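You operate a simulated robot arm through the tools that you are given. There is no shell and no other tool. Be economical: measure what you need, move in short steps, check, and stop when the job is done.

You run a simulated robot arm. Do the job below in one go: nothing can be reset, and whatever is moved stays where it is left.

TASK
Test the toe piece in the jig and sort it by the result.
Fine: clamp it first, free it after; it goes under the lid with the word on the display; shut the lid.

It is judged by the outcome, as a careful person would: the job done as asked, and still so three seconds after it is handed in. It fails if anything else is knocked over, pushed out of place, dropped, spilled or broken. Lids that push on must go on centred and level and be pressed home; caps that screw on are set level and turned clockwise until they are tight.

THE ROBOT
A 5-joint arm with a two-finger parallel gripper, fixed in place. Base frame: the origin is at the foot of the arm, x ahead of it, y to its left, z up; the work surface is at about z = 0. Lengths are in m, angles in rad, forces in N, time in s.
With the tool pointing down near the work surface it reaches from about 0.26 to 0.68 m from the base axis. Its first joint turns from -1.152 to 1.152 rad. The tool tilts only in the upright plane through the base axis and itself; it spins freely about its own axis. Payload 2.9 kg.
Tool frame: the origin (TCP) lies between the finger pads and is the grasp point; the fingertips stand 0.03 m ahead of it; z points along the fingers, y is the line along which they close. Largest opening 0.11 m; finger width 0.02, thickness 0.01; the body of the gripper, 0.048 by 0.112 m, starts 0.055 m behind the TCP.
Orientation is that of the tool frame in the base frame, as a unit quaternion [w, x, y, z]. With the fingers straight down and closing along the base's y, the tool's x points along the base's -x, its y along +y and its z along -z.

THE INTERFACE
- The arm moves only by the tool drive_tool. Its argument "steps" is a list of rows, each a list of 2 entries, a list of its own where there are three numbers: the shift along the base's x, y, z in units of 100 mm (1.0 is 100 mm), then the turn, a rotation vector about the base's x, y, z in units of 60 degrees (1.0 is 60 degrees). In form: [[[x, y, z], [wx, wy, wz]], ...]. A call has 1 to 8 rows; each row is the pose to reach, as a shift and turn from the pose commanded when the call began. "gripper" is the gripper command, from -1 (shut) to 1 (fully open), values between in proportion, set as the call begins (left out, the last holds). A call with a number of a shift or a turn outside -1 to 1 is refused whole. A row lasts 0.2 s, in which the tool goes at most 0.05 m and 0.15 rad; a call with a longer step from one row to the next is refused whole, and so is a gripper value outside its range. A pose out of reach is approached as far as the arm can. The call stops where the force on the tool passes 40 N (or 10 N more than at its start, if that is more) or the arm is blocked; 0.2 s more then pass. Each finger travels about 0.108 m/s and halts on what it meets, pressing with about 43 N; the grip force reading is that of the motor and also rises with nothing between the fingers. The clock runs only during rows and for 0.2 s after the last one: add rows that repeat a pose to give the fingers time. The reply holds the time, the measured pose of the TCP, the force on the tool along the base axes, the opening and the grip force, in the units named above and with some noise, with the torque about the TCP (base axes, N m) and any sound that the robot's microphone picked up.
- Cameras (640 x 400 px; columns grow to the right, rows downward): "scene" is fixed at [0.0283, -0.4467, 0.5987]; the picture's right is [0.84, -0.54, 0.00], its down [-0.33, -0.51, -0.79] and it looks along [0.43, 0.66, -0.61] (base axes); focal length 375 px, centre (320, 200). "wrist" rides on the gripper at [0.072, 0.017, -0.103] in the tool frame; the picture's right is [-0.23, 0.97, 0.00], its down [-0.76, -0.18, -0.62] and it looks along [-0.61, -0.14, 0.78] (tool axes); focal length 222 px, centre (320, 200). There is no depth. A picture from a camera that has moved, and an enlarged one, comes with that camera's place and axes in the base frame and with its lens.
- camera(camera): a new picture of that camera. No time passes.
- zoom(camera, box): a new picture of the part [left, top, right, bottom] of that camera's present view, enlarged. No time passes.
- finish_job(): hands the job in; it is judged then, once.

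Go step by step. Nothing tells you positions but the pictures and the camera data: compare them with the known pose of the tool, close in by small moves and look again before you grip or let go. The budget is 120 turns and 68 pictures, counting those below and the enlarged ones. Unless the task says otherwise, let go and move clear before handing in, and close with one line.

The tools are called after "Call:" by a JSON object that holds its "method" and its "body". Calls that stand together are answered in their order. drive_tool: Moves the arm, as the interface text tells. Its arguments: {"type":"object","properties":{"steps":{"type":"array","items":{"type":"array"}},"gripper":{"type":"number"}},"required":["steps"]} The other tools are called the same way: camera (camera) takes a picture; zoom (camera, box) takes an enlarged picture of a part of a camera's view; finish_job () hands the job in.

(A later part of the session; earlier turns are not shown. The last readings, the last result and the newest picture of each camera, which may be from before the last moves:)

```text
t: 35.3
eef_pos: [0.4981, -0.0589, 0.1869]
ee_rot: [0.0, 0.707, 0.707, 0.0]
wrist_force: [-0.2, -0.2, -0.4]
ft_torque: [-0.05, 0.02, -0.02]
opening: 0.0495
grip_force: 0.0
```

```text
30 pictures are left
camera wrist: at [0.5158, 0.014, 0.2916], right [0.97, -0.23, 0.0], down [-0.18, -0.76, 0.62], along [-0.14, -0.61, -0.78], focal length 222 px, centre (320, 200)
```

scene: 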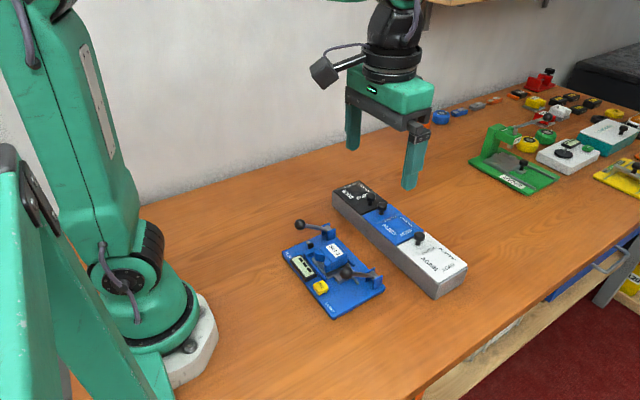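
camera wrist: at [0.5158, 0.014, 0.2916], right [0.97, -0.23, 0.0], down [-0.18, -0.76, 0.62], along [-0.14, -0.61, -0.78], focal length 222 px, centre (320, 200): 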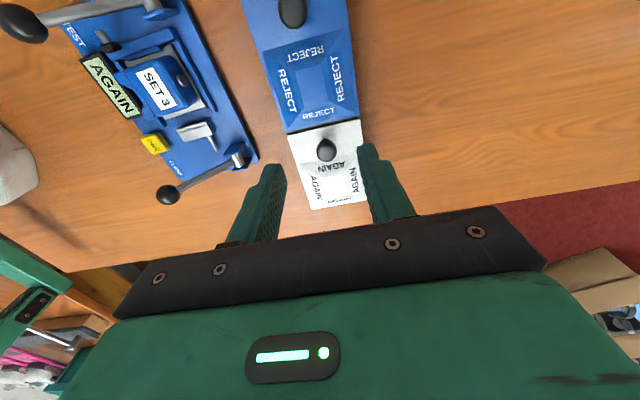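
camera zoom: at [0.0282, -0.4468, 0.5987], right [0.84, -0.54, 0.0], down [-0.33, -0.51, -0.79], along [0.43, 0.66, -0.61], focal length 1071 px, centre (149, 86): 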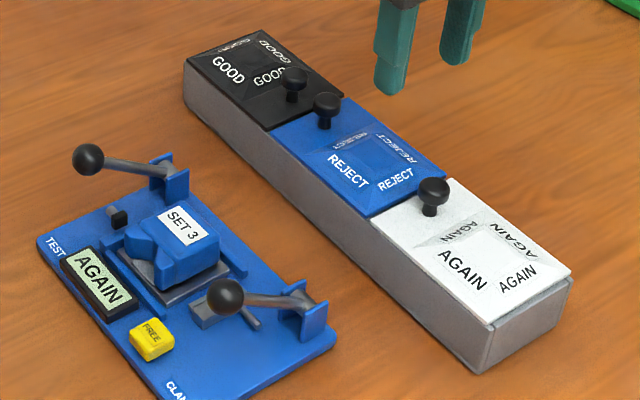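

The box is back in place. I'll zoom in on the lid's seams to see how it opens.

Call:
{"method": "zoom", "body": {"camera": "wrist", "box": [270, 100, 390, 220]}}

Call:
{"method": "zoom", "body": {"camera": "scene", "box": [400, 225, 475, 305]}}

```text
3.33 times, centred on (330, 160) of wrist
camera zoom: at [0.5158, 0.014, 0.2916], right [0.97, -0.23, 0.0], down [-0.18, -0.76, 0.62], along [-0.14, -0.61, -0.78], focal length 740 px, centre (287, 333)
```

zoom: 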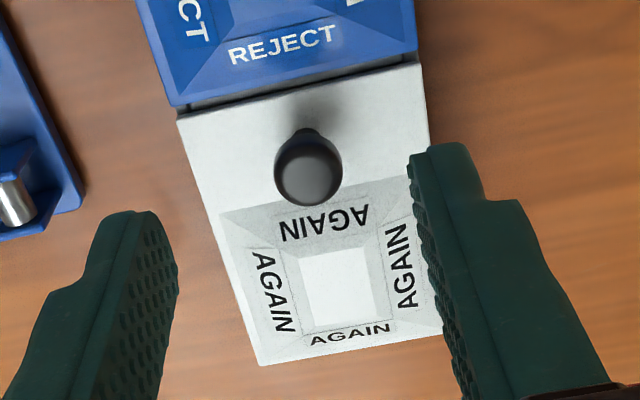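

```text
5.00 times, centred on (438, 265) of scene
camera zoom: at [0.0282, -0.4468, 0.5987], right [0.84, -0.54, 0.0], down [-0.33, -0.51, -0.79], along [0.43, 0.66, -0.61], focal length 1874 px, centre (-268, -125)
```

zoom: 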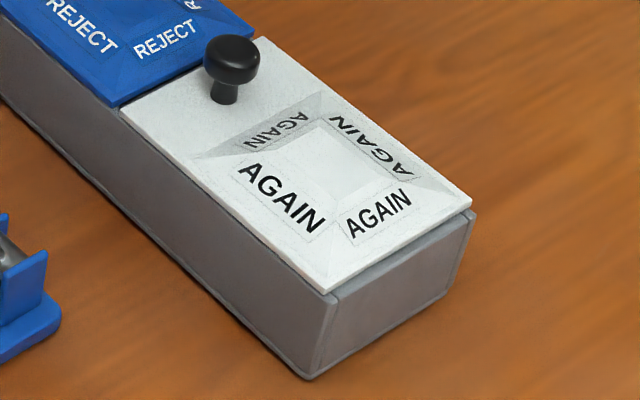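

No visible latch or hinge, so the lid may slide or its knob may turn. I'll regrip the knob and test gently, with millimetre sideways moves first.

Call:
{"method": "drive_tool", "body": {"steps": [[[0, -0.3, -0.3], [0, 0, 0]], [[0, -0.3, -0.6], [0, 0, 0]], [[-0.01, -0.3, -0.91], [0, 0, 0]]]}}

Call:
{"method": "drive_tool", "body": {"gripper": -1, "steps": [[[0, 0, 0], [0, 0, 0]], [[0, 0, 0], [0, 0, 0]]]}}

Call:
{"method": "drive_tool", "body": {"steps": [[[0, -0.01, 0], [0, 0, 0]], [[0, -0.01, 0], [0, 0, 0]]]}}

```text
t: 36.1
eef_pos: [0.4962, -0.0889, 0.0965]
ee_rot: [0.0, 0.707, 0.707, 0.0]
wrist_force: [0.3, -0.8, -0.1]
ft_torque: [-0.02, -0.01, -0.01]
opening: 0.0496
grip_force: 0.1
```

```text
t: 36.7
eef_pos: [0.4963, -0.0887, 0.097]
ee_rot: [0.0, 0.707, 0.707, 0.0]
wrist_force: [0.6, -1.3, 0.1]
ft_torque: [-0.04, -0.03, -0.02]
opening: 0.021
grip_force: 42.6
```

```text
t: 37.3
eef_pos: [0.4971, -0.0885, 0.0957]
ee_rot: [0.0, 0.707, 0.708, -0.001]
wrist_force: [0.3, 14.7, -0.1]
ft_torque: [0.33, 0.02, -0.03]
opening: 0.0212
grip_force: 43.1
```

Call:
{"method": "drive_tool", "body": {"steps": [[[0, 0.01, 0], [0, 0, 0]], [[0, 0.02, 0], [0, 0, 0]], [[0, 0.02, 0], [0, 0, 0]]]}}

Call:
{"method": "drive_tool", "body": {"steps": [[[0, -0.01, 0], [0, 0, 0]], [[0.01, -0.01, 0], [0, 0, 0]], [[0.01, -0.01, 0], [0, 0, 0]]]}}

Call:
{"method": "drive_tool", "body": {"steps": [[[-0.02, 0, 0], [0, 0, 0]], [[-0.02, 0, 0], [0, 0, 0]]]}}

```text
t: 38.1
eef_pos: [0.4956, -0.0888, 0.0966]
ee_rot: [-0.001, 0.707, 0.707, -0.001]
wrist_force: [0.0, -1.4, 0.4]
ft_torque: [-0.04, -0.04, 0.02]
opening: 0.0209
grip_force: 43.1
```

```text
t: 38.9
eef_pos: [0.4977, -0.0897, 0.0965]
ee_rot: [-0.001, 0.707, 0.707, -0.001]
wrist_force: [-0.5, 5.9, 0.0]
ft_torque: [0.24, 0.06, 0.01]
opening: 0.0211
grip_force: 43.2
```

```text
t: 39.5
eef_pos: [0.4953, -0.0895, 0.0964]
ee_rot: [-0.001, 0.707, 0.707, -0.001]
wrist_force: [1.6, 9.6, 0.4]
ft_torque: [0.46, -0.08, 0.01]
opening: 0.0213
grip_force: 43.6
```

Sideways motion in x seems nearly free. I'll test x a few millimetres further.

Call:
{"method": "drive_tool", "body": {"steps": [[[-0.01, 0.005, 0], [0, 0, 0]], [[-0.02, 0.005, 0], [0, 0, 0]], [[-0.03, 0.005, 0], [0, 0, 0]], [[-0.03, 0.005, 0], [0, 0, 0]]]}}

Call:
{"method": "drive_tool", "body": {"steps": [[[0.02, 0, 0], [0, 0, 0]], [[0.04, 0, 0], [0, 0, 0]], [[0.06, 0, 0], [0, 0, 0]], [[0.06, 0, 0], [0, 0, 0]]]}}

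Call:
{"method": "zoom", "body": {"camera": "scene", "box": [370, 190, 490, 310]}}

```text
t: 40.5
eef_pos: [0.4929, -0.0891, 0.0966]
ee_rot: [-0.001, 0.707, 0.707, -0.001]
wrist_force: [0.7, 0.5, 0.6]
ft_torque: [-0.01, -0.02, -0.03]
opening: 0.0211
grip_force: 42.9
```

```text
t: 41.5
eef_pos: [0.4985, -0.0878, 0.096]
ee_rot: [0.0, 0.707, 0.707, -0.001]
wrist_force: [-0.4, -6.2, 0.2]
ft_torque: [-0.18, 0.05, 0.06]
opening: 0.0212
grip_force: 42.7
```

```text
3.33 times, centred on (430, 250) of scene
camera zoom: at [0.0284, -0.4468, 0.5986], right [0.84, -0.54, 0.0], down [-0.33, -0.51, -0.79], along [0.43, 0.66, -0.61], focal length 1249 px, centre (-47, 33)
```

zoom: 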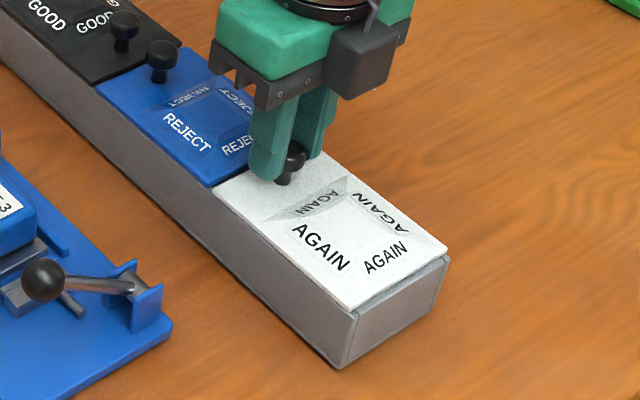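

Lateral moves show a fixed lid. I'll now test whether the knob turns.

Call:
{"method": "drive_tool", "body": {"steps": [[[-0.02, -0.004, 0], [0, 0, 0.06]], [[-0.02, -0.004, 0], [0, 0, 0.12]], [[-0.02, -0.004, 0], [0, 0, 0.18]]]}}

Call:
{"method": "drive_tool", "body": {"steps": [[[0, 0, 0], [0, 0, -0.1]], [[0, 0, 0], [0, 0, -0.2]], [[0, 0, 0], [0, 0, -0.3]], [[0, 0, 0], [0, 0, -0.36]]]}}

```text
t: 42.3
eef_pos: [0.4965, -0.0896, 0.0967]
ee_rot: [0.0, 0.637, 0.771, 0.0]
wrist_force: [-1.8, 4.3, -0.3]
ft_torque: [0.22, 0.09, -0.36]
opening: 0.0214
grip_force: 43.0
```

```text
t: 43.3
eef_pos: [0.4963, -0.0889, 0.0967]
ee_rot: [0.001, 0.771, 0.637, 0.0]
wrist_force: [0.1, 0.5, 0.6]
ft_torque: [-0.03, -0.04, 0.39]
opening: 0.0213
grip_force: 42.9
```

Torque saturates by pad slip, which isn't informative. The x motion felt free, so I'll test a swing of the lid in x with a larger move and a picture.

Call:
{"method": "drive_tool", "body": {"steps": [[[0, 0, 0], [0, 0, 0.1]], [[0.03, 0, 0], [0, 0, 0.18]], [[0.06, 0, 0], [0, 0, 0.18]], [[0.09, 0, 0], [0, 0, 0.18]], [[0.12, 0, 0], [0, 0, 0.18]]]}}

Call:
{"method": "zoom", "body": {"camera": "wrist", "box": [220, 80, 440, 230]}}

```text
t: 44.2
eef_pos: [0.499, -0.0888, 0.0987]
ee_rot: [-0.005, 0.707, 0.707, -0.004]
wrist_force: [-3.8, -1.6, 3.5]
ft_torque: [0.01, 0.11, -0.02]
opening: 0.0212
grip_force: 43.2
stopped in row 4: the force on the tool passed its limit (the readings are from after the stop); the commanded pose is now the measured one
```

```text
2.67 times, centred on (330, 155) of wrist
camera zoom: at [0.5187, -0.0169, 0.2018], right [0.97, -0.23, -0.01], down [-0.17, -0.76, 0.62], along [-0.15, -0.61, -0.78], focal length 592 px, centre (293, 320)
```

zoom: 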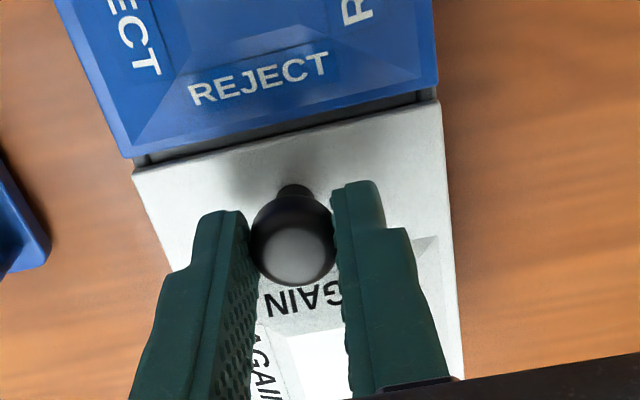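

The lid is fixed sideways. It may be a push-latch, so I'll release, then press down on the knob with closed fingers and listen.

Call:
{"method": "drive_tool", "body": {"gripper": -0.1, "steps": [[[-0.02, 0, 0], [0, 0, 0]], [[-0.02, 0, 0], [0, 0, 0]], [[-0.02, 0, 0.2], [0, 0, 0]], [[-0.02, 0, 0.35], [0, 0, 0]]]}}

Call:
{"method": "drive_tool", "body": {"gripper": -1, "steps": [[[0, 0, 0], [0, 0, 0]], [[0, 0, 0], [0, 0, 0]], [[0, 0, -0.15], [0, 0, 0]], [[0, 0, -0.2], [0, 0, 0]], [[0, 0, -0.25], [0, 0, 0]], [[0, 0, -0.3], [0, 0, 0]], [[0, 0, -0.35], [0, 0, 0]]]}}

```text
t: 45.2
eef_pos: [0.4969, -0.0896, 0.1328]
ee_rot: [-0.004, 0.707, 0.707, -0.002]
wrist_force: [0.3, 0.2, 0.3]
ft_torque: [0.04, 0.01, 0.04]
opening: 0.0491
grip_force: 0.1
```

```text
t: 46.5
eef_pos: [0.4987, -0.0903, 0.1116]
ee_rot: [-0.004, 0.708, 0.707, -0.003]
wrist_force: [-1.4, 0.6, 3.0]
ft_torque: [-0.05, 0.04, 0.01]
opening: 0.0002
grip_force: 37.8
stopped in row 6: the force on the tool passed its limit (the readings are from after the stop); the commanded pose is now the measured one
```

No click at the knob. I'll try pressing on the raised part of the lid, at about (0.50, -0.145).

Call:
{"method": "drive_tool", "body": {"steps": [[[0, 0, 0.2], [0, 0, 0]], [[0.02, -0.3, 0.2], [0, 0, 0]], [[0.02, -0.55, 0.1], [0, 0, 0]], [[0.02, -0.55, -0.1], [0, 0, 0]], [[0.02, -0.55, -0.2], [0, 0, 0]], [[0.02, -0.55, -0.25], [0, 0, 0]], [[0.02, -0.55, -0.3], [0, 0, 0]], [[0.02, -0.55, -0.35], [0, 0, 0]]]}}

Call:
{"method": "zoom", "body": {"camera": "scene", "box": [370, 190, 490, 310]}}

```text
t: 47.9
eef_pos: [0.4999, -0.145, 0.0941]
ee_rot: [-0.003, 0.707, 0.707, -0.001]
wrist_force: [-3.3, 0.4, 4.3]
ft_torque: [-0.02, 0.09, 0.0]
opening: 0.0
grip_force: 37.9
stopped in row 6: the force on the tool passed its limit (the readings are from after the stop); the commanded pose is now the measured one
```

```text
3.33 times, centred on (430, 250) of scene
camera zoom: at [0.0282, -0.4467, 0.5987], right [0.84, -0.54, 0.0], down [-0.33, -0.51, -0.79], along [0.43, 0.66, -0.61], focal length 1249 px, centre (-47, 33)
```

zoom: 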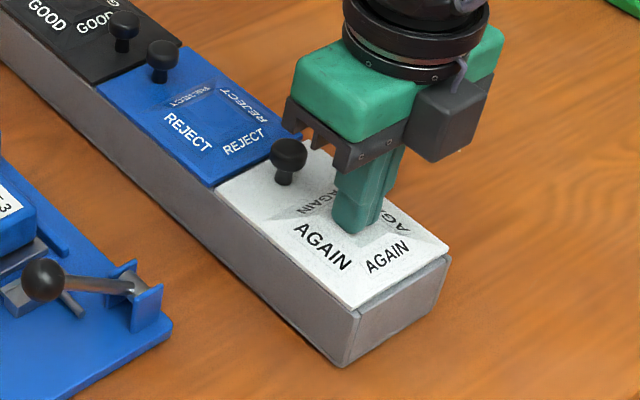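

Still no response. I'll raise up and zoom closely on both ends of the lid to find its mechanism.

Call:
{"method": "drive_tool", "body": {"gripper": -0.1, "steps": [[[0, 0, 0.2], [0, 0, 0]], [[0.0, 0.2, 0.6], [0, 0, 0]], [[0.0, 0.5, 0.6], [0, 0, 0]], [[0.0, 0.8, 0.6], [0, 0, 0]]]}}

Call:
{"method": "zoom", "body": {"camera": "wrist", "box": [280, 95, 380, 165]}}

Call:
{"method": "zoom", "body": {"camera": "scene", "box": [426, 258, 476, 303]}}

```text
t: 48.9
eef_pos: [0.4989, -0.0646, 0.1545]
ee_rot: [-0.002, 0.707, 0.707, -0.002]
wrist_force: [1.2, -0.4, -0.4]
ft_torque: [-0.01, 0.02, 0.03]
opening: 0.0494
grip_force: 0.1
```

```text
5.71 times, centred on (330, 130) of wrist
camera zoom: at [0.5183, 0.0074, 0.2571], right [0.97, -0.23, -0.01], down [-0.17, -0.76, 0.62], along [-0.15, -0.61, -0.78], focal length 1269 px, centre (263, 600)
```

zoom: 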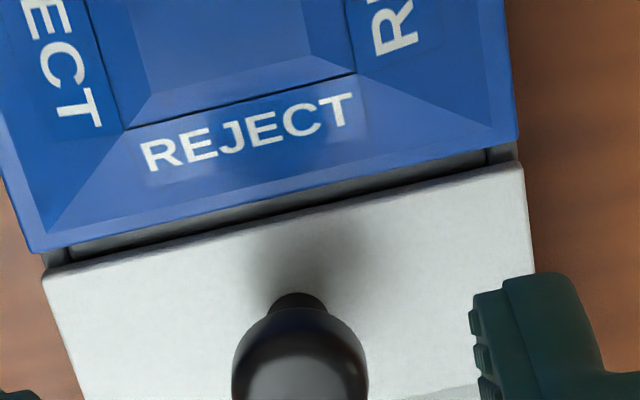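

```text
8.89 times, centred on (451, 280) of scene
camera zoom: at [0.0282, -0.4468, 0.5987], right [0.84, -0.54, 0.0], down [-0.33, -0.51, -0.79], along [0.43, 0.66, -0.61], focal length 3332 px, centre (-844, -516)
```

zoom: 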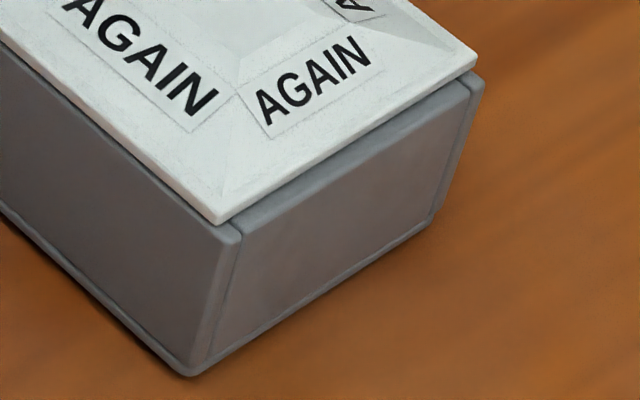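

The lid was stiff toward -y but easy toward +y, which suggests the hinge is right beside the knob, on its +y edge. The pinch friction would then have held it shut. I'll regrip the knob lightly and swing it along a small arc toward +y.

Call:
{"method": "drive_tool", "body": {"steps": [[[-0.005, -0.24, 0], [0, 0, 0]], [[-0.01, -0.245, -0.3], [0, 0, 0]], [[-0.01, -0.245, -0.55], [0, 0, 0]]]}}

Call:
{"method": "drive_tool", "body": {"gripper": -0.64, "steps": [[[0, 0, 0], [0, 0, 0]], [[0, 0, 0], [0, 0, 0]], [[0, 0, 0], [0, 0, 0]]]}}

```text
t: 49.6
eef_pos: [0.5007, -0.0901, 0.0984]
ee_rot: [-0.002, 0.707, 0.707, -0.001]
wrist_force: [-0.3, 0.2, 0.1]
ft_torque: [0.01, -0.02, -0.03]
opening: 0.0494
grip_force: 0.0
```

```text
t: 50.5
eef_pos: [0.4999, -0.089, 0.0986]
ee_rot: [-0.003, 0.707, 0.708, -0.002]
wrist_force: [-1.7, 0.5, 0.6]
ft_torque: [0.01, 0.06, 0.02]
opening: 0.0211
grip_force: 43.3
```

Call:
{"method": "drive_tool", "body": {"steps": [[[0, 0.01, 0.005], [0, 0, 0]], [[0, 0.022, 0.012], [0, 0, 0]], [[0, 0.034, 0.016], [0, 0, 0]], [[0, 0.045, 0.02], [0, 0, 0]]]}}

Call:
{"method": "zoom", "body": {"camera": "scene", "box": [370, 190, 490, 310]}}

```text
t: 51.5
eef_pos: [0.499, -0.0844, 0.0994]
ee_rot: [-0.004, 0.707, 0.707, -0.003]
wrist_force: [0.5, -6.7, 0.0]
ft_torque: [-0.32, 0.09, 0.0]
opening: 0.0209
grip_force: 43.0
```

```text
3.33 times, centred on (430, 250) of scene
camera zoom: at [0.0284, -0.4468, 0.5986], right [0.84, -0.54, 0.0], down [-0.33, -0.51, -0.79], along [0.43, 0.66, -0.61], focal length 1249 px, centre (-47, 33)
```

zoom: 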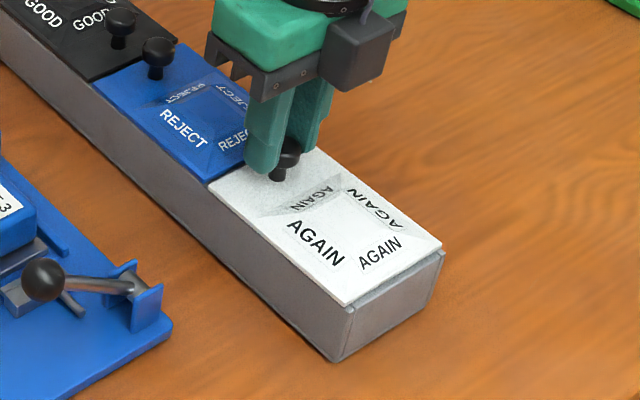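

The box itself slid a few millimetres, so the hinge isn't there. Next guess: the knob is a turn-catch. I'll turn it counter-clockwise 90° and watch the torque.

Call:
{"method": "drive_tool", "body": {"steps": [[[0, 0, 0], [0, 0, 0.14]], [[0, 0, 0], [0, 0, 0.28]], [[0, 0, 0], [0, 0, 0.42]], [[0, 0, 0], [0, 0, 0.56]], [[0, 0, 0], [0, 0, 0.7]], [[0, 0, 0], [0, 0, 0.8]]]}}

Call:
{"method": "drive_tool", "body": {"steps": [[[0, 0, 0], [0, 0, 0.14]], [[0, 0, 0], [0, 0, 0.28]], [[0, 0, 0], [0, 0, 0.42]], [[0, 0, 0], [0, 0, 0.56]], [[0, 0, 0], [0, 0, 0.7]]]}}

Call:
{"method": "zoom", "body": {"camera": "scene", "box": [370, 190, 490, 310]}}

```text
t: 52.9
eef_pos: [0.4993, -0.0851, 0.1015]
ee_rot: [-0.001, 0.357, 0.934, 0.0]
wrist_force: [-7.2, -3.1, 9.4]
ft_torque: [-0.09, 0.22, -0.42]
opening: 0.0212
grip_force: 43.0
```

```text
t: 54.0
eef_pos: [0.4988, -0.0842, 0.1001]
ee_rot: [-0.002, -0.001, 1.0, 0.0]
wrist_force: [-6.5, -17.1, -1.2]
ft_torque: [-0.52, 0.51, -0.37]
opening: 0.0215
grip_force: 42.9
```

```text
3.33 times, centred on (430, 250) of scene
camera zoom: at [0.0283, -0.4467, 0.5987], right [0.84, -0.54, 0.0], down [-0.33, -0.51, -0.79], along [0.43, 0.66, -0.61], focal length 1249 px, centre (-47, 33)
```

zoom: 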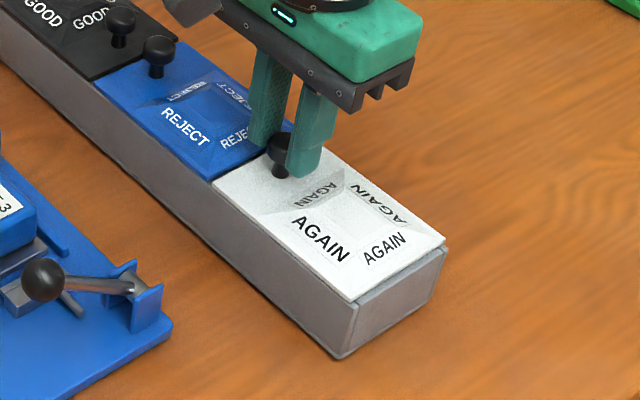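

The turn only slips, so the knob doesn't rotate. The box was nudged about 4 mm toward +y, so I'll pull the knob toward -y, which restores the box and also tests sliding the lid that way.

Call:
{"method": "drive_tool", "body": {"steps": [[[0, -0.02, 0], [0, 0, 0]], [[0, -0.04, 0], [0, 0, 0]], [[0, -0.06, 0], [0, 0, 0]], [[0, -0.07, 0], [0, 0, 0]], [[0, -0.07, 0], [0, 0, 0]]]}}

Call:
{"method": "zoom", "body": {"camera": "scene", "box": [370, 190, 490, 310]}}

```text
t: 55.2
eef_pos: [0.4996, -0.0921, 0.1001]
ee_rot: [-0.001, 0.0, 1.0, 0.0]
wrist_force: [0.5, 15.6, -9.6]
ft_torque: [0.41, 0.0, 0.06]
opening: 0.0208
grip_force: 43.3
```

```text
3.33 times, centred on (430, 250) of scene
camera zoom: at [0.0283, -0.4467, 0.5986], right [0.84, -0.54, 0.0], down [-0.33, -0.51, -0.79], along [0.43, 0.66, -0.61], focal length 1249 px, centre (-47, 33)
```

zoom: 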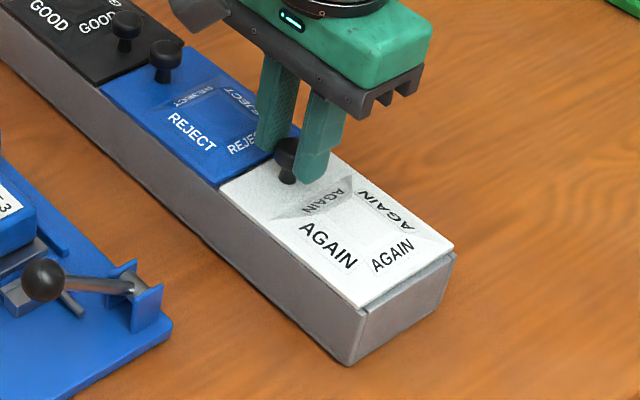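

The box slid back, so there's no lid slide. I'll try a slow vertical lift in this grip (closing along y), watching forces and torques.

Call:
{"method": "drive_tool", "body": {"steps": [[[0, 0.01, 0.01], [0, 0, 0]], [[0, 0.01, 0.02], [0, 0, 0]], [[0, 0.01, 0.03], [0, 0, 0]], [[0, 0.01, 0.04], [0, 0, 0]], [[0, 0.01, 0.05], [0, 0, 0]], [[0, 0.01, 0.06], [0, 0, 0]], [[0, 0.01, 0.08], [0, 0, 0]], [[0, 0.01, 0.1], [0, 0, 0]]]}}

Call:
{"method": "zoom", "body": {"camera": "scene", "box": [370, 190, 490, 310]}}

```text
t: 57.0
eef_pos: [0.4986, -0.0907, 0.1086]
ee_rot: [-0.003, 0.0, 1.0, 0.0]
wrist_force: [0.4, 5.6, -26.6]
ft_torque: [0.16, -0.31, 0.13]
opening: 0.0213
grip_force: 42.7
```

```text
3.33 times, centred on (430, 250) of scene
camera zoom: at [0.0284, -0.4468, 0.5986], right [0.84, -0.54, 0.0], down [-0.33, -0.51, -0.79], along [0.43, 0.66, -0.61], focal length 1249 px, centre (-47, 33)
```

zoom: 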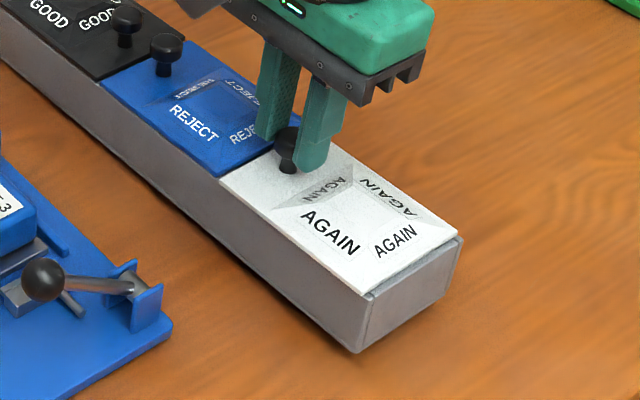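

The whole box tilts again. All the evidence still fits a hinge on the knob's edge (+y) that my pinch was locking. I'll set it down, loosen the fingers, and just push the knob toward +y with one finger so it can tip freely.

Call:
{"method": "drive_tool", "body": {"steps": [[[0, 0, -0.03], [0, 0, 0]], [[0, 0, -0.06], [0, 0, 0]], [[0, 0, -0.09], [0, 0, 0]], [[0, 0, -0.1], [0, 0, 0]]]}}

Call:
{"method": "drive_tool", "body": {"gripper": -0.38, "steps": [[[0, 0, 0], [0, 0, 0]], [[0, 0, 0], [0, 0, 0]], [[0, 0.03, 0], [0, 0, 0]], [[0, 0.06, 0], [0, 0, 0]], [[0, 0.08, 0.01], [0, 0, 0]], [[0, 0.1, 0.02], [0, 0, 0]], [[0, 0.12, 0.03], [0, 0, 0]]]}}

Call:
{"method": "zoom", "body": {"camera": "scene", "box": [370, 190, 490, 310]}}

```text
t: 58.0
eef_pos: [0.5002, -0.0923, 0.1009]
ee_rot: [0.0, 0.001, 1.0, 0.0]
wrist_force: [-0.2, -9.5, -13.7]
ft_torque: [-0.27, 1.1, -0.04]
opening: 0.0211
grip_force: 42.7
```

```text
t: 59.6
eef_pos: [0.5005, -0.0797, 0.1048]
ee_rot: [0.0, 0.002, 1.0, 0.0]
wrist_force: [-0.2, -16.2, -4.0]
ft_torque: [-0.37, 0.02, -0.11]
opening: 0.0419
grip_force: 8.5
```

```text
3.33 times, centred on (430, 250) of scene
camera zoom: at [0.0283, -0.4467, 0.5987], right [0.84, -0.54, 0.0], down [-0.33, -0.51, -0.79], along [0.43, 0.66, -0.61], focal length 1249 px, centre (-47, 33)
```

zoom: 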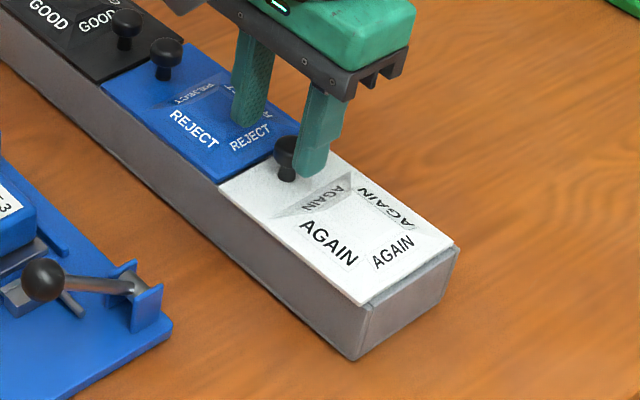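

The knob end doesn't tip. What's left untested is sliding across the box in x, because my fingers floated along x before. I'll regrip in this orientation (closing along y, stiff in x) and pull gently along +x.

Call:
{"method": "drive_tool", "body": {"gripper": -0.2, "steps": [[[0, -0.05, -0.02], [0, 0, 0]], [[0, -0.09, -0.04], [0, 0, 0]], [[0, -0.09, -0.04], [0, 0, 0]]]}}

Call:
{"method": "drive_tool", "body": {"gripper": -1, "steps": [[[0, 0, 0], [0, 0, 0]], [[0, 0, 0], [0, 0, 0]], [[0.01, 0, 0], [0, 0, 0]], [[0.02, 0, 0], [0, 0, 0]], [[0.03, 0, 0], [0, 0, 0]]]}}

Call:
{"method": "drive_tool", "body": {"steps": [[[-0.02, 0, 0], [0, 0, 0]], [[-0.04, 0, 0], [0, 0, 0]], [[-0.06, 0, 0], [0, 0, 0]], [[-0.06, 0, 0], [0, 0, 0]]]}}

```text
t: 60.5
eef_pos: [0.4995, -0.0875, 0.1006]
ee_rot: [0.0, 0.0, 1.0, 0.0]
wrist_force: [-0.4, -0.3, 0.7]
ft_torque: [0.02, 0.0, -0.01]
opening: 0.044
grip_force: 0.1
```

```text
t: 61.6
eef_pos: [0.503, -0.0884, 0.1001]
ee_rot: [0.0, 0.0, 1.0, 0.0]
wrist_force: [0.0, -21.0, 0.6]
ft_torque: [-0.59, 0.02, -0.08]
opening: 0.0211
grip_force: 43.0
```

```text
t: 62.6
eef_pos: [0.4964, -0.0879, 0.1005]
ee_rot: [0.002, 0.0, 1.0, 0.0]
wrist_force: [0.9, -22.8, 5.7]
ft_torque: [-0.66, -0.08, -0.13]
opening: 0.0211
grip_force: 43.0
```

The x force is nearly zero, so the lid slides across the box. I'll see how far it goes toward +x.

Call:
{"method": "drive_tool", "body": {"steps": [[[0.03, -0.01, 0], [0, 0, 0]], [[0.06, -0.01, 0], [0, 0, 0]], [[0.1, -0.01, 0], [0, 0, 0]], [[0.14, -0.01, 0], [0, 0, 0]], [[0.18, -0.01, 0], [0, 0, 0]]]}}

Call:
{"method": "zoom", "body": {"camera": "scene", "box": [370, 190, 490, 310]}}

```text
t: 63.6
eef_pos: [0.5039, -0.0885, 0.0986]
ee_rot: [-0.007, 0.0, 1.0, 0.0]
wrist_force: [-5.7, -1.2, 1.0]
ft_torque: [-0.04, -0.97, -0.05]
opening: 0.0211
grip_force: 43.0
stopped in row 4: the force on the tool passed its limit (the readings are from after the stop); the commanded pose is now the measured one
```

```text
3.33 times, centred on (430, 250) of scene
camera zoom: at [0.0283, -0.4467, 0.5987], right [0.84, -0.54, 0.0], down [-0.33, -0.51, -0.79], along [0.43, 0.66, -0.61], focal length 1249 px, centre (-47, 33)
```

zoom: 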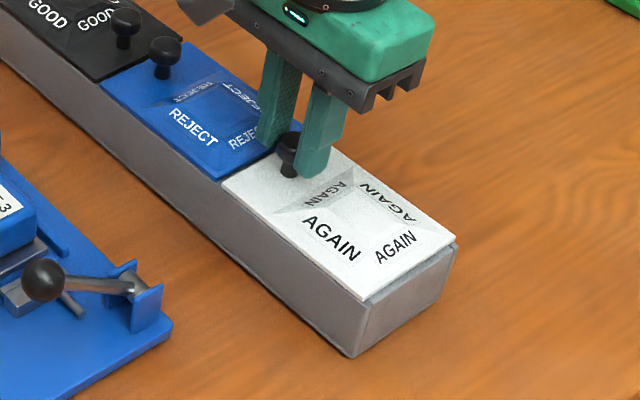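

+x is a hard stop at x≈0.504, so the lid is shut there and opens toward -x. I'll pull it that way.

Call:
{"method": "drive_tool", "body": {"steps": [[[-0.03, 0, 0.01], [0, 0, 0]], [[-0.06, 0, 0.01], [0, 0, 0]], [[-0.1, 0, 0.01], [0, 0, 0]], [[-0.14, 0, 0.01], [0, 0, 0]], [[-0.18, 0, 0.01], [0, 0, 0]], [[-0.22, 0, 0.01], [0, 0, 0]]]}}

Call:
{"method": "zoom", "body": {"camera": "scene", "box": [330, 190, 490, 310]}}

```text
t: 65.0
eef_pos: [0.4809, -0.088, 0.0999]
ee_rot: [-0.008, 0.0, 1.0, 0.002]
wrist_force: [0.7, -10.1, -0.6]
ft_torque: [-0.26, 0.07, -0.11]
opening: 0.021
grip_force: 43.0
```

```text
3.33 times, centred on (410, 250) of scene
camera zoom: at [0.0284, -0.4468, 0.5986], right [0.84, -0.54, 0.0], down [-0.33, -0.51, -0.79], along [0.43, 0.66, -0.61], focal length 1249 px, centre (20, 33)
```

zoom: 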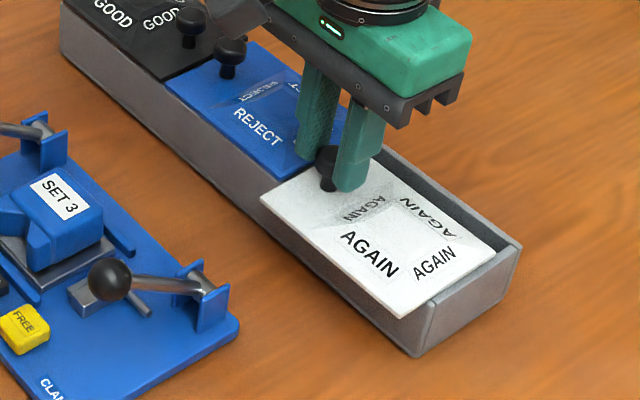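

The lid slides open toward the jig. I'll continue carefully, watching clearance to the clamp bracket.

Call:
{"method": "drive_tool", "body": {"steps": [[[-0.05, 0, 0], [0, 0, 0]], [[-0.1, 0, 0], [0, 0, 0]], [[-0.15, 0, 0], [0, 0, 0]], [[-0.2, 0, 0], [0, 0, 0]], [[-0.25, 0, 0], [0, 0, 0]], [[-0.3, 0, 0], [0, 0, 0]]]}}

Call:
{"method": "zoom", "body": {"camera": "scene", "box": [330, 190, 490, 310]}}

```text
t: 66.4
eef_pos: [0.4521, -0.0882, 0.0993]
ee_rot: [-0.008, -0.001, 1.0, 0.001]
wrist_force: [1.0, -0.9, 1.2]
ft_torque: [-0.02, 0.51, -0.03]
opening: 0.0212
grip_force: 42.9
```

```text
3.33 times, centred on (410, 250) of scene
camera zoom: at [0.0284, -0.4468, 0.5986], right [0.84, -0.54, 0.0], down [-0.33, -0.51, -0.79], along [0.43, 0.66, -0.61], focal length 1249 px, centre (20, 33)
```

zoom: 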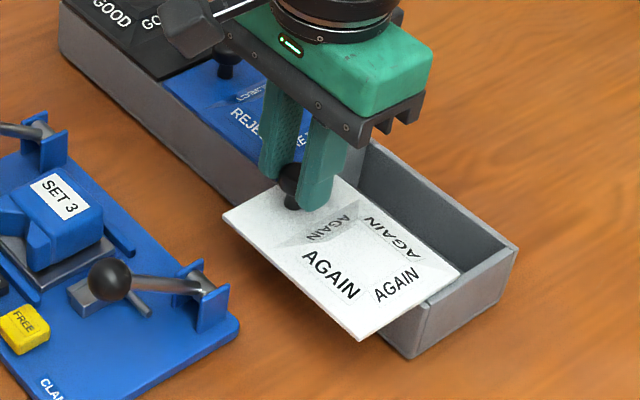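

Call:
{"method": "drive_tool", "body": {"steps": [[[-0.04, 0, 0], [0, 0, 0]], [[-0.08, 0, 0], [0, 0, 0]], [[-0.12, 0, 0], [0, 0, 0]]]}}

Call:
{"method": "zoom", "body": {"camera": "scene", "box": [330, 190, 490, 310]}}

```text
t: 67.2
eef_pos: [0.4399, -0.0873, 0.1004]
ee_rot: [-0.006, -0.001, 1.0, 0.002]
wrist_force: [0.6, 1.1, 0.6]
ft_torque: [-0.03, 0.64, -0.01]
opening: 0.0214
grip_force: 42.9
```

```text
3.33 times, centred on (410, 250) of scene
camera zoom: at [0.0284, -0.4468, 0.5986], right [0.84, -0.54, 0.0], down [-0.33, -0.51, -0.79], along [0.43, 0.66, -0.61], focal length 1249 px, centre (20, 33)
```

zoom: 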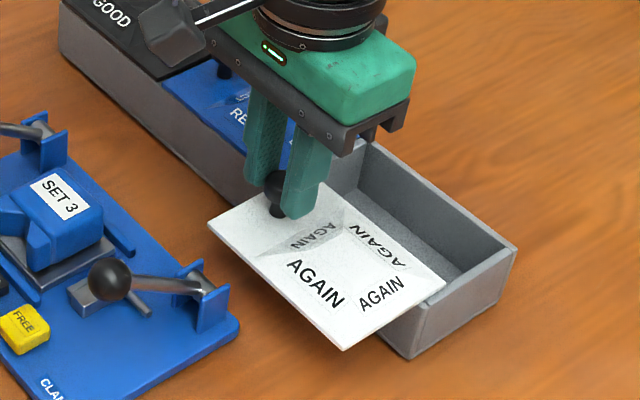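

Call:
{"method": "drive_tool", "body": {"steps": [[[-0.03, 0, 0], [0, 0, 0]], [[-0.06, 0, 0], [0, 0, 0]], [[-0.09, 0, 0], [0, 0, 0]]]}}

Call:
{"method": "drive_tool", "body": {"gripper": -0.3, "steps": [[[0, 0, 0], [0, 0, 0]], [[0, 0, 0], [0, 0, 0]], [[0, 0, 0.3], [0, 0, 0]], [[0, 0, 0.6], [0, 0, 0]], [[-0.3, 0.4, 1.0], [0, 0, 0]], [[-0.6, 0.7, 1.0], [0, 0, 0]]]}}

Call:
{"method": "zoom", "body": {"camera": "scene", "box": [270, 170, 490, 320]}}

Call:
{"method": "camera", "body": {"camera": "wrist"}}

```text
t: 68.0
eef_pos: [0.4308, -0.0884, 0.1023]
ee_rot: [-0.007, 0.001, 1.0, 0.001]
wrist_force: [0.1, -1.3, 0.7]
ft_torque: [0.01, 0.76, -0.02]
opening: 0.0213
grip_force: 43.3
```

```text
refused: row 5 steps farther than a row can; nothing moved
```

```text
2.67 times, centred on (380, 245) of scene
camera zoom: at [0.0284, -0.4468, 0.5986], right [0.84, -0.54, 0.0], down [-0.33, -0.51, -0.79], along [0.43, 0.66, -0.61], focal length 1000 px, centre (160, 80)
```

zoom: 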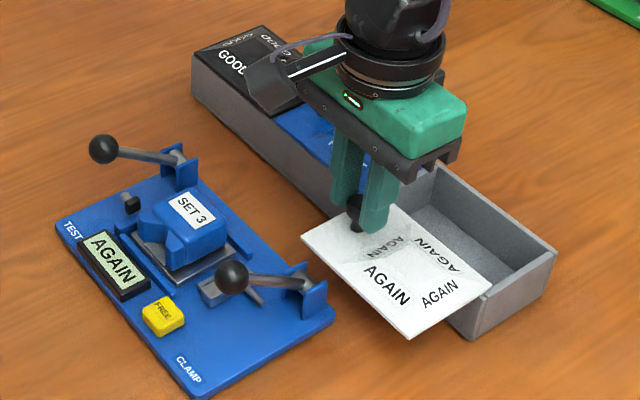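

```text
12 pictures are left
camera wrist: at [0.3611, -0.0713, 0.2054], right [0.23, 0.97, 0.0], down [0.77, -0.18, 0.61], along [0.6, -0.14, -0.79], focal length 222 px, centre (320, 200)
```

wrist: 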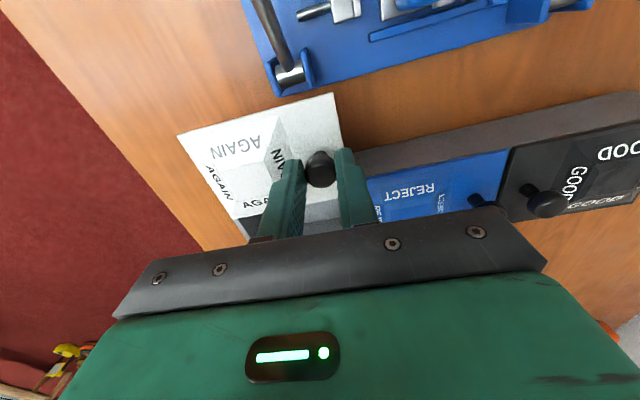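

The lid is about 73 mm open. Before letting go, I'll check that the rails hold it by nudging down slightly and reading the stiffness.

Call:
{"method": "drive_tool", "body": {"steps": [[[0, 0, -0.01], [0, 0, 0]], [[0, 0, -0.02], [0, 0, 0]], [[0, 0, -0.02], [0, 0, 0]]]}}

Call:
{"method": "drive_tool", "body": {"steps": [[[0, 0, 0.02], [0, 0, 0]], [[0, 0, 0.03], [0, 0, 0]], [[0, 0, 0.03], [0, 0, 0]]]}}

```text
t: 68.8
eef_pos: [0.4319, -0.0887, 0.0992]
ee_rot: [-0.006, 0.0, 1.0, 0.0]
wrist_force: [-0.5, 4.8, -0.1]
ft_torque: [0.17, -0.15, -0.05]
opening: 0.0213
grip_force: 43.2
```

```text
t: 69.6
eef_pos: [0.4299, -0.0883, 0.1002]
ee_rot: [-0.009, 0.001, 1.0, 0.001]
wrist_force: [0.8, 2.9, -0.1]
ft_torque: [0.07, 0.41, -0.02]
opening: 0.021
grip_force: 43.3
```

The lid is loose-fitting in grooves and barely engaged now. I'll push it back about 6 mm for better engagement, release slowly, and check that it stays.

Call:
{"method": "drive_tool", "body": {"steps": [[[0.02, 0, 0], [0, 0, 0]], [[0.04, 0, 0], [0, 0, 0]], [[0.06, 0, 0], [0, 0, 0]], [[0.06, 0, -0.01], [0, 0, 0]], [[0.06, 0, -0.01], [0, 0, 0]]]}}

Call:
{"method": "drive_tool", "body": {"gripper": -0.5, "steps": [[[0, 0, 0], [0, 0, 0]], [[0, 0, 0], [0, 0, 0]]]}}

Call:
{"method": "zoom", "body": {"camera": "scene", "box": [270, 170, 490, 320]}}

```text
t: 70.8
eef_pos: [0.4382, -0.0882, 0.1004]
ee_rot: [-0.007, -0.001, 1.0, 0.001]
wrist_force: [0.5, 10.1, 0.5]
ft_torque: [0.28, 0.19, 0.08]
opening: 0.021
grip_force: 43.2
```

```text
t: 71.4
eef_pos: [0.4366, -0.0882, 0.101]
ee_rot: [-0.006, -0.001, 1.0, 0.001]
wrist_force: [0.3, 0.9, 0.0]
ft_torque: [-0.04, 0.0, -0.01]
opening: 0.0273
grip_force: 0.1
```

```text
2.67 times, centred on (380, 245) of scene
camera zoom: at [0.0283, -0.4467, 0.5987], right [0.84, -0.54, 0.0], down [-0.33, -0.51, -0.79], along [0.43, 0.66, -0.61], focal length 1000 px, centre (160, 80)
```

zoom: 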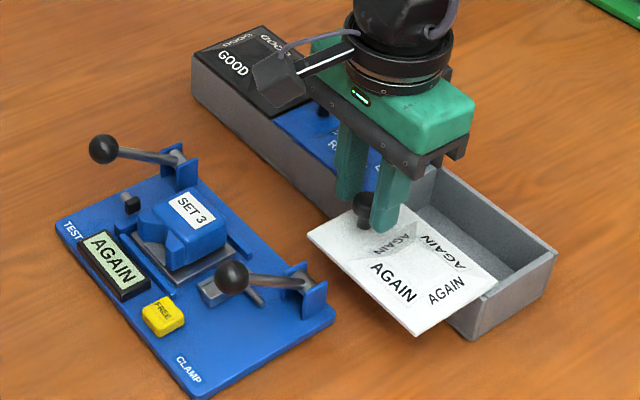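

The lid stays put when released. I'll rise, spin 90° so the fingers close along x, and look at the piece.

Call:
{"method": "drive_tool", "body": {"gripper": 0.5, "steps": [[[0, 0, 0.3], [0, 0, 0]], [[0, 0, 0.6], [0, 0, 0]], [[0, 0.2, 0.9], [0, 0, -0.14]], [[-0.2, 0.4, 0.9], [0, 0, -0.28]], [[-0.4, 0.6, 0.9], [0, 0, -0.42]], [[-0.6, 0.8, 0.9], [0, 0, -0.56]], [[-0.8, 1.0, 0.9], [0, 0, -0.7]], [[-0.9, 1.0, 0.9], [0, 0, -0.84]]]}}

Call:
{"method": "drive_tool", "body": {"steps": [[[0, 0.1, 0], [0, 0, -0.13]], [[0, 0.2, -0.1], [0, 0, -0.26]], [[0, 0.35, -0.2], [0, 0, -0.39]], [[0, 0.35, -0.2], [0, 0, -0.52]], [[0, 0.35, -0.2], [0, 0, -0.66]]]}}

Call:
{"method": "zoom", "body": {"camera": "wrist", "box": [200, 40, 440, 190]}}

```text
t: 73.2
eef_pos: [0.3475, 0.013, 0.1896]
ee_rot: [-0.003, 0.427, 0.904, -0.002]
wrist_force: [0.5, 1.2, -0.2]
ft_torque: [0.02, 0.0, 0.01]
opening: 0.0827
grip_force: 0.1
```

```text
t: 74.4
eef_pos: [0.3471, 0.0472, 0.1708]
ee_rot: [0.001, 0.708, 0.706, 0.001]
wrist_force: [-0.1, -0.4, 0.2]
ft_torque: [0.02, 0.03, -0.01]
opening: 0.0825
grip_force: 0.1
```

```text
2.67 times, centred on (320, 115) of wrist
camera zoom: at [0.3652, 0.1195, 0.2743], right [0.97, -0.23, 0.0], down [-0.18, -0.76, 0.62], along [-0.14, -0.61, -0.78], focal length 592 px, centre (320, 427)
```

zoom: 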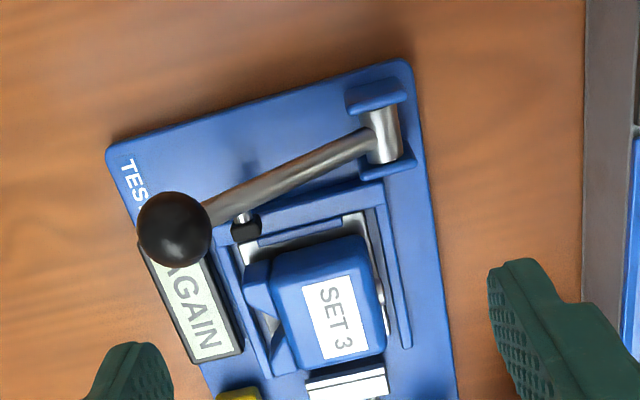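

The piece's top block spans about x 0.323–0.363, y -0.022–0.031, with its top at z≈0.047. I'll spin back, hover over it, and check.

Call:
{"method": "drive_tool", "body": {"gripper": 0.36, "steps": [[[0, -0.1, 0], [0, 0, 0.14]], [[0, -0.2, 0], [0, 0, 0.28]], [[0, -0.3, 0], [0, 0, 0.42]], [[-0.03, -0.43, 0], [0, 0, 0.56]], [[-0.03, -0.43, 0], [0, 0, 0.7]], [[-0.03, -0.43, 0], [0, 0, 0.84]], [[-0.03, -0.43, 0], [0, 0, 0.98]]]}}

Call:
{"method": "drive_tool", "body": {"steps": [[[0, 0, 0], [0, 0, 0.14]], [[0, 0, -0.2], [0, 0, 0.28]], [[0, 0, -0.4], [0, 0, 0.42]], [[0, 0, -0.6], [0, 0, 0.52]], [[0, 0, -0.7], [0, 0, 0.52]]]}}

Call:
{"method": "zoom", "body": {"camera": "scene", "box": [270, 180, 410, 320]}}

Call:
{"method": "zoom", "body": {"camera": "wrist", "box": [210, 60, 450, 210]}}

```text
t: 76.0
eef_pos: [0.3441, 0.002, 0.1709]
ee_rot: [-0.005, 0.268, 0.964, -0.002]
wrist_force: [-0.5, 0.4, -0.6]
ft_torque: [-0.01, -0.01, -0.01]
opening: 0.0752
grip_force: 0.0
```

```text
t: 77.2
eef_pos: [0.344, 0.0038, 0.1017]
ee_rot: [-0.007, -0.001, 1.0, 0.0]
wrist_force: [-0.7, -0.5, -0.9]
ft_torque: [0.0, -0.01, 0.02]
opening: 0.0746
grip_force: 0.1
```

```text
2.86 times, centred on (340, 250) of scene
camera zoom: at [0.0283, -0.4467, 0.5987], right [0.84, -0.54, 0.0], down [-0.33, -0.51, -0.79], along [0.43, 0.66, -0.61], focal length 1071 px, centre (263, 57)
```

zoom: 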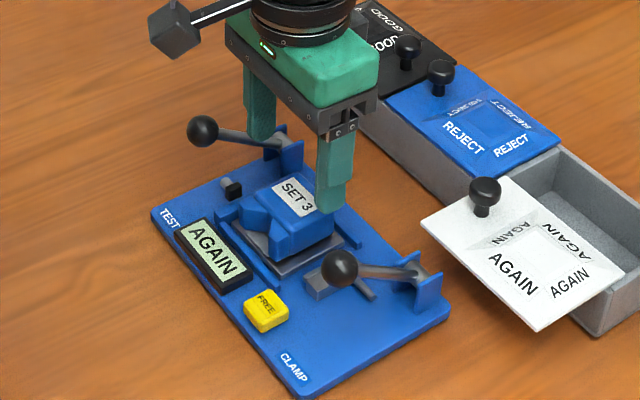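

```text
2.67 times, centred on (330, 135) of wrist
camera zoom: at [0.2743, 0.0212, 0.2048], right [0.22, 0.97, 0.0], down [0.77, -0.18, 0.61], along [0.6, -0.14, -0.79], focal length 592 px, centre (293, 373)
```

zoom: 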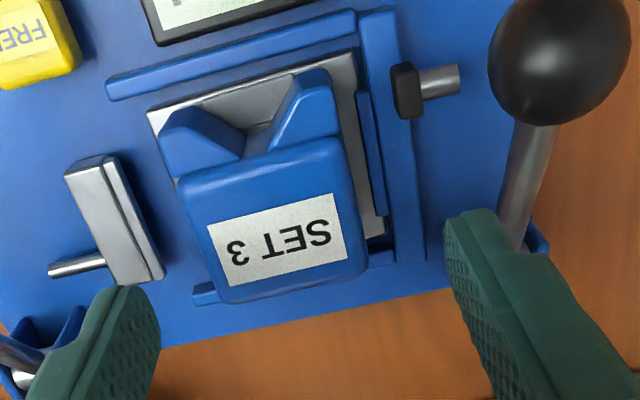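

The piece is centred between the fingers. I'll lower, grip the top block and check.

Call:
{"method": "drive_tool", "body": {"gripper": 0.25, "steps": [[[0, -0.02, -0.1], [0, 0, 0]], [[0, -0.02, -0.2], [0, 0, 0]], [[0, -0.02, -0.3], [0, 0, 0]], [[0, -0.02, -0.36], [0, 0, 0]]]}}

Call:
{"method": "drive_tool", "body": {"gripper": -1, "steps": [[[0, 0, 0], [0, 0, 0]], [[0, 0, 0], [0, 0, 0]], [[0, 0, 0], [0, 0, 0]]]}}

Call:
{"method": "drive_tool", "body": {"steps": [[[0, 0, 0.03], [0, 0, 0]], [[0, 0, 0.06], [0, 0, 0]], [[0, 0, 0.12], [0, 0, 0]], [[0, 0, 0.2], [0, 0, 0]], [[0, 0, 0.3], [0, 0, 0]]]}}

Call:
{"method": "zoom", "body": {"camera": "scene", "box": [270, 170, 490, 320]}}

```text
t: 78.2
eef_pos: [0.3432, 0.0008, 0.0649]
ee_rot: [-0.008, 0.0, 1.0, 0.0]
wrist_force: [-0.4, 0.2, -0.3]
ft_torque: [-0.01, 0.04, 0.0]
opening: 0.0689
grip_force: 0.0
```

```text
t: 79.0
eef_pos: [0.3442, 0.0009, 0.0657]
ee_rot: [-0.007, -0.001, 1.0, 0.0]
wrist_force: [-0.9, -15.7, 0.9]
ft_torque: [-0.68, -0.05, 0.58]
opening: 0.0478
grip_force: 42.9
```

```text
t: 80.2
eef_pos: [0.3433, 0.0012, 0.0943]
ee_rot: [-0.009, 0.0, 1.0, 0.001]
wrist_force: [0.1, -5.6, -25.8]
ft_torque: [-0.92, -0.23, 0.09]
opening: 0.0476
grip_force: 43.6
```

```text
2.67 times, centred on (380, 245) of scene
camera zoom: at [0.0284, -0.4467, 0.5987], right [0.84, -0.54, 0.0], down [-0.33, -0.51, -0.79], along [0.43, 0.66, -0.61], focal length 1000 px, centre (160, 80)
```

zoom: 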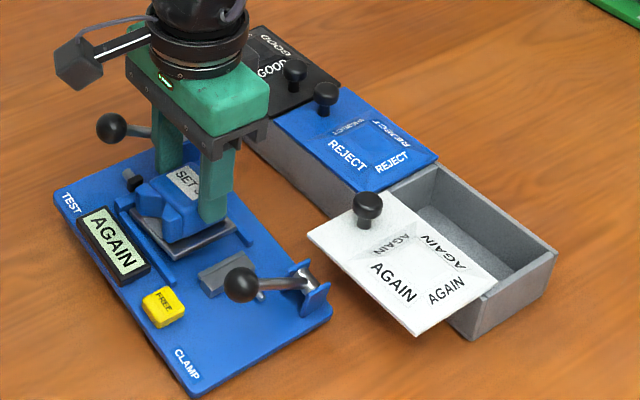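

The jig is being lifted along with the piece. I'll set it straight back down at once.

Call:
{"method": "drive_tool", "body": {"steps": [[[0, 0, -0.08], [0, 0, 0]], [[0, 0, -0.16], [0, 0, 0]], [[0, 0, -0.22], [0, 0, 0]], [[0, 0, -0.27], [0, 0, 0]], [[0, 0, -0.29], [0, 0, 0]]]}}

Call:
{"method": "zoom", "body": {"camera": "scene", "box": [280, 180, 390, 320]}}

```text
t: 81.4
eef_pos: [0.3461, 0.0016, 0.0669]
ee_rot: [-0.004, 0.0, 1.0, 0.0]
wrist_force: [0.7, -3.9, 6.9]
ft_torque: [0.08, 0.24, 0.09]
opening: 0.0474
grip_force: 43.5
```

```text
2.86 times, centred on (335, 250) of scene
camera zoom: at [0.0282, -0.4467, 0.5987], right [0.84, -0.54, 0.0], down [-0.33, -0.51, -0.79], along [0.43, 0.66, -0.61], focal length 1071 px, centre (277, 57)
```

zoom: 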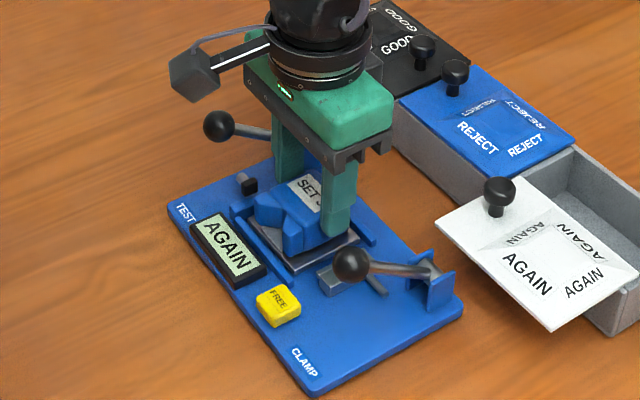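

Back down, in about its original place. Like the lid, the piece must be undercut, with its base toe under the +y lip where the clamp pushed it. I'll slide it toward -y first, then try a tiny lift.

Call:
{"method": "drive_tool", "body": {"steps": [[[0, -0.02, 0.01], [0, 0, 0]], [[0, -0.04, 0.01], [0, 0, 0]], [[0, -0.06, 0.01], [0, 0, 0]], [[0, -0.08, 0.01], [0, 0, 0]], [[0, -0.08, 0.01], [0, 0, 0]]]}}

```text
t: 82.6
eef_pos: [0.3446, -0.0065, 0.0658]
ee_rot: [-0.007, 0.0, 1.0, 0.0]
wrist_force: [0.9, -0.1, -2.7]
ft_torque: [0.01, -0.02, -0.01]
opening: 0.0474
grip_force: 42.1
```

Moved with essentially no force. I'll continue a couple of millimetres and try a small lift.

Call:
{"method": "drive_tool", "body": {"steps": [[[0, -0.02, 0], [0, 0, 0]], [[0, -0.02, 0.03], [0, 0, 0]], [[0, -0.02, 0.06], [0, 0, 0]], [[0, -0.02, 0.06], [0, 0, 0]]]}}

```text
t: 83.6
eef_pos: [0.3453, -0.0089, 0.0731]
ee_rot: [-0.007, 0.0, 1.0, 0.001]
wrist_force: [0.0, -1.3, -2.6]
ft_torque: [0.01, -0.01, 0.02]
opening: 0.0472
grip_force: 43.2
```

Only 2.6 N, so the piece is free. I'll lift it clear and carry it over the compartment.

Call:
{"method": "drive_tool", "body": {"steps": [[[0, 0, 0.15], [0, 0, 0]], [[0, 0, 0.35], [0, 0, 0]], [[0, 0, 0.6], [0, 0, 0]], [[0, 0, 0.85], [0, 0, 0]]]}}

Call:
{"method": "zoom", "body": {"camera": "scene", "box": [270, 150, 490, 320]}}

```text
t: 84.6
eef_pos: [0.3443, -0.0072, 0.1587]
ee_rot: [-0.007, -0.001, 1.0, 0.0]
wrist_force: [-0.1, -0.4, -1.5]
ft_torque: [0.0, -0.02, -0.02]
opening: 0.0475
grip_force: 42.9
```

```text
2.35 times, centred on (380, 235) of scene
camera zoom: at [0.0283, -0.4467, 0.5987], right [0.84, -0.54, 0.0], down [-0.33, -0.51, -0.79], along [0.43, 0.66, -0.61], focal length 882 px, centre (179, 118)
```

zoom: 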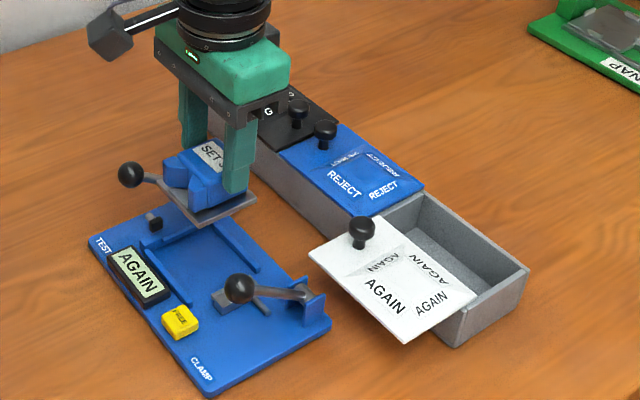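

The piece sits on a grey base plate of about 60 mm, and the lid opening is only about 61 mm. I'll nudge the lid knob roughly 5 mm further open using the edge of the plate, moving gently.

Call:
{"method": "drive_tool", "body": {"steps": [[[0.4, -0.1, 0.05], [0, 0, 0]], [[0.8, -0.3, 0.05], [0, 0, 0]], [[1.0, -0.55, 0.05], [0, 0, 0]]]}}

Call:
{"method": "drive_tool", "body": {"steps": [[[0.3, -0.15, 0], [0, 0, 0]], [[0.55, -0.26, 0], [0, 0, 0]], [[0.55, -0.26, -0.25], [0, 0, 0]], [[0.55, -0.26, -0.4], [0, 0, 0]], [[0.45, -0.26, -0.4], [0, 0, 0]], [[0.4, -0.26, -0.4], [0, 0, 0]]]}}

Call:
{"method": "zoom", "body": {"camera": "scene", "box": [370, 190, 490, 310]}}

```text
t: 85.4
eef_pos: [0.4443, -0.0632, 0.1629]
ee_rot: [-0.008, -0.002, 1.0, 0.001]
wrist_force: [0.2, 0.7, -2.3]
ft_torque: [0.02, 0.03, 0.0]
opening: 0.0475
grip_force: 43.0
```

```text
t: 86.8
eef_pos: [0.4846, -0.0894, 0.1234]
ee_rot: [-0.006, 0.0, 1.0, 0.001]
wrist_force: [0.6, 0.1, -2.1]
ft_torque: [0.01, -0.04, 0.0]
opening: 0.0474
grip_force: 42.9
```

```text
3.33 times, centred on (430, 250) of scene
camera zoom: at [0.0283, -0.4467, 0.5987], right [0.84, -0.54, 0.0], down [-0.33, -0.51, -0.79], along [0.43, 0.66, -0.61], focal length 1249 px, centre (-47, 33)
```

zoom: 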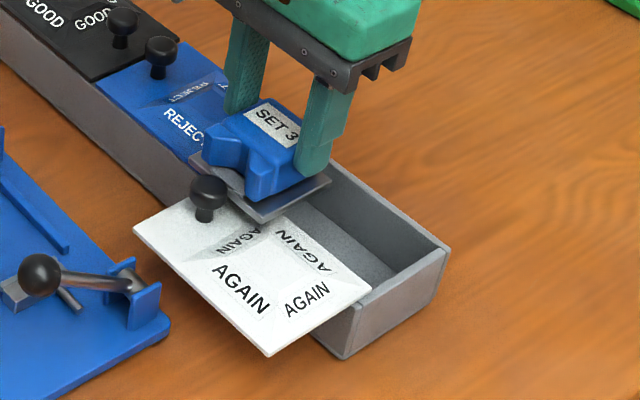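

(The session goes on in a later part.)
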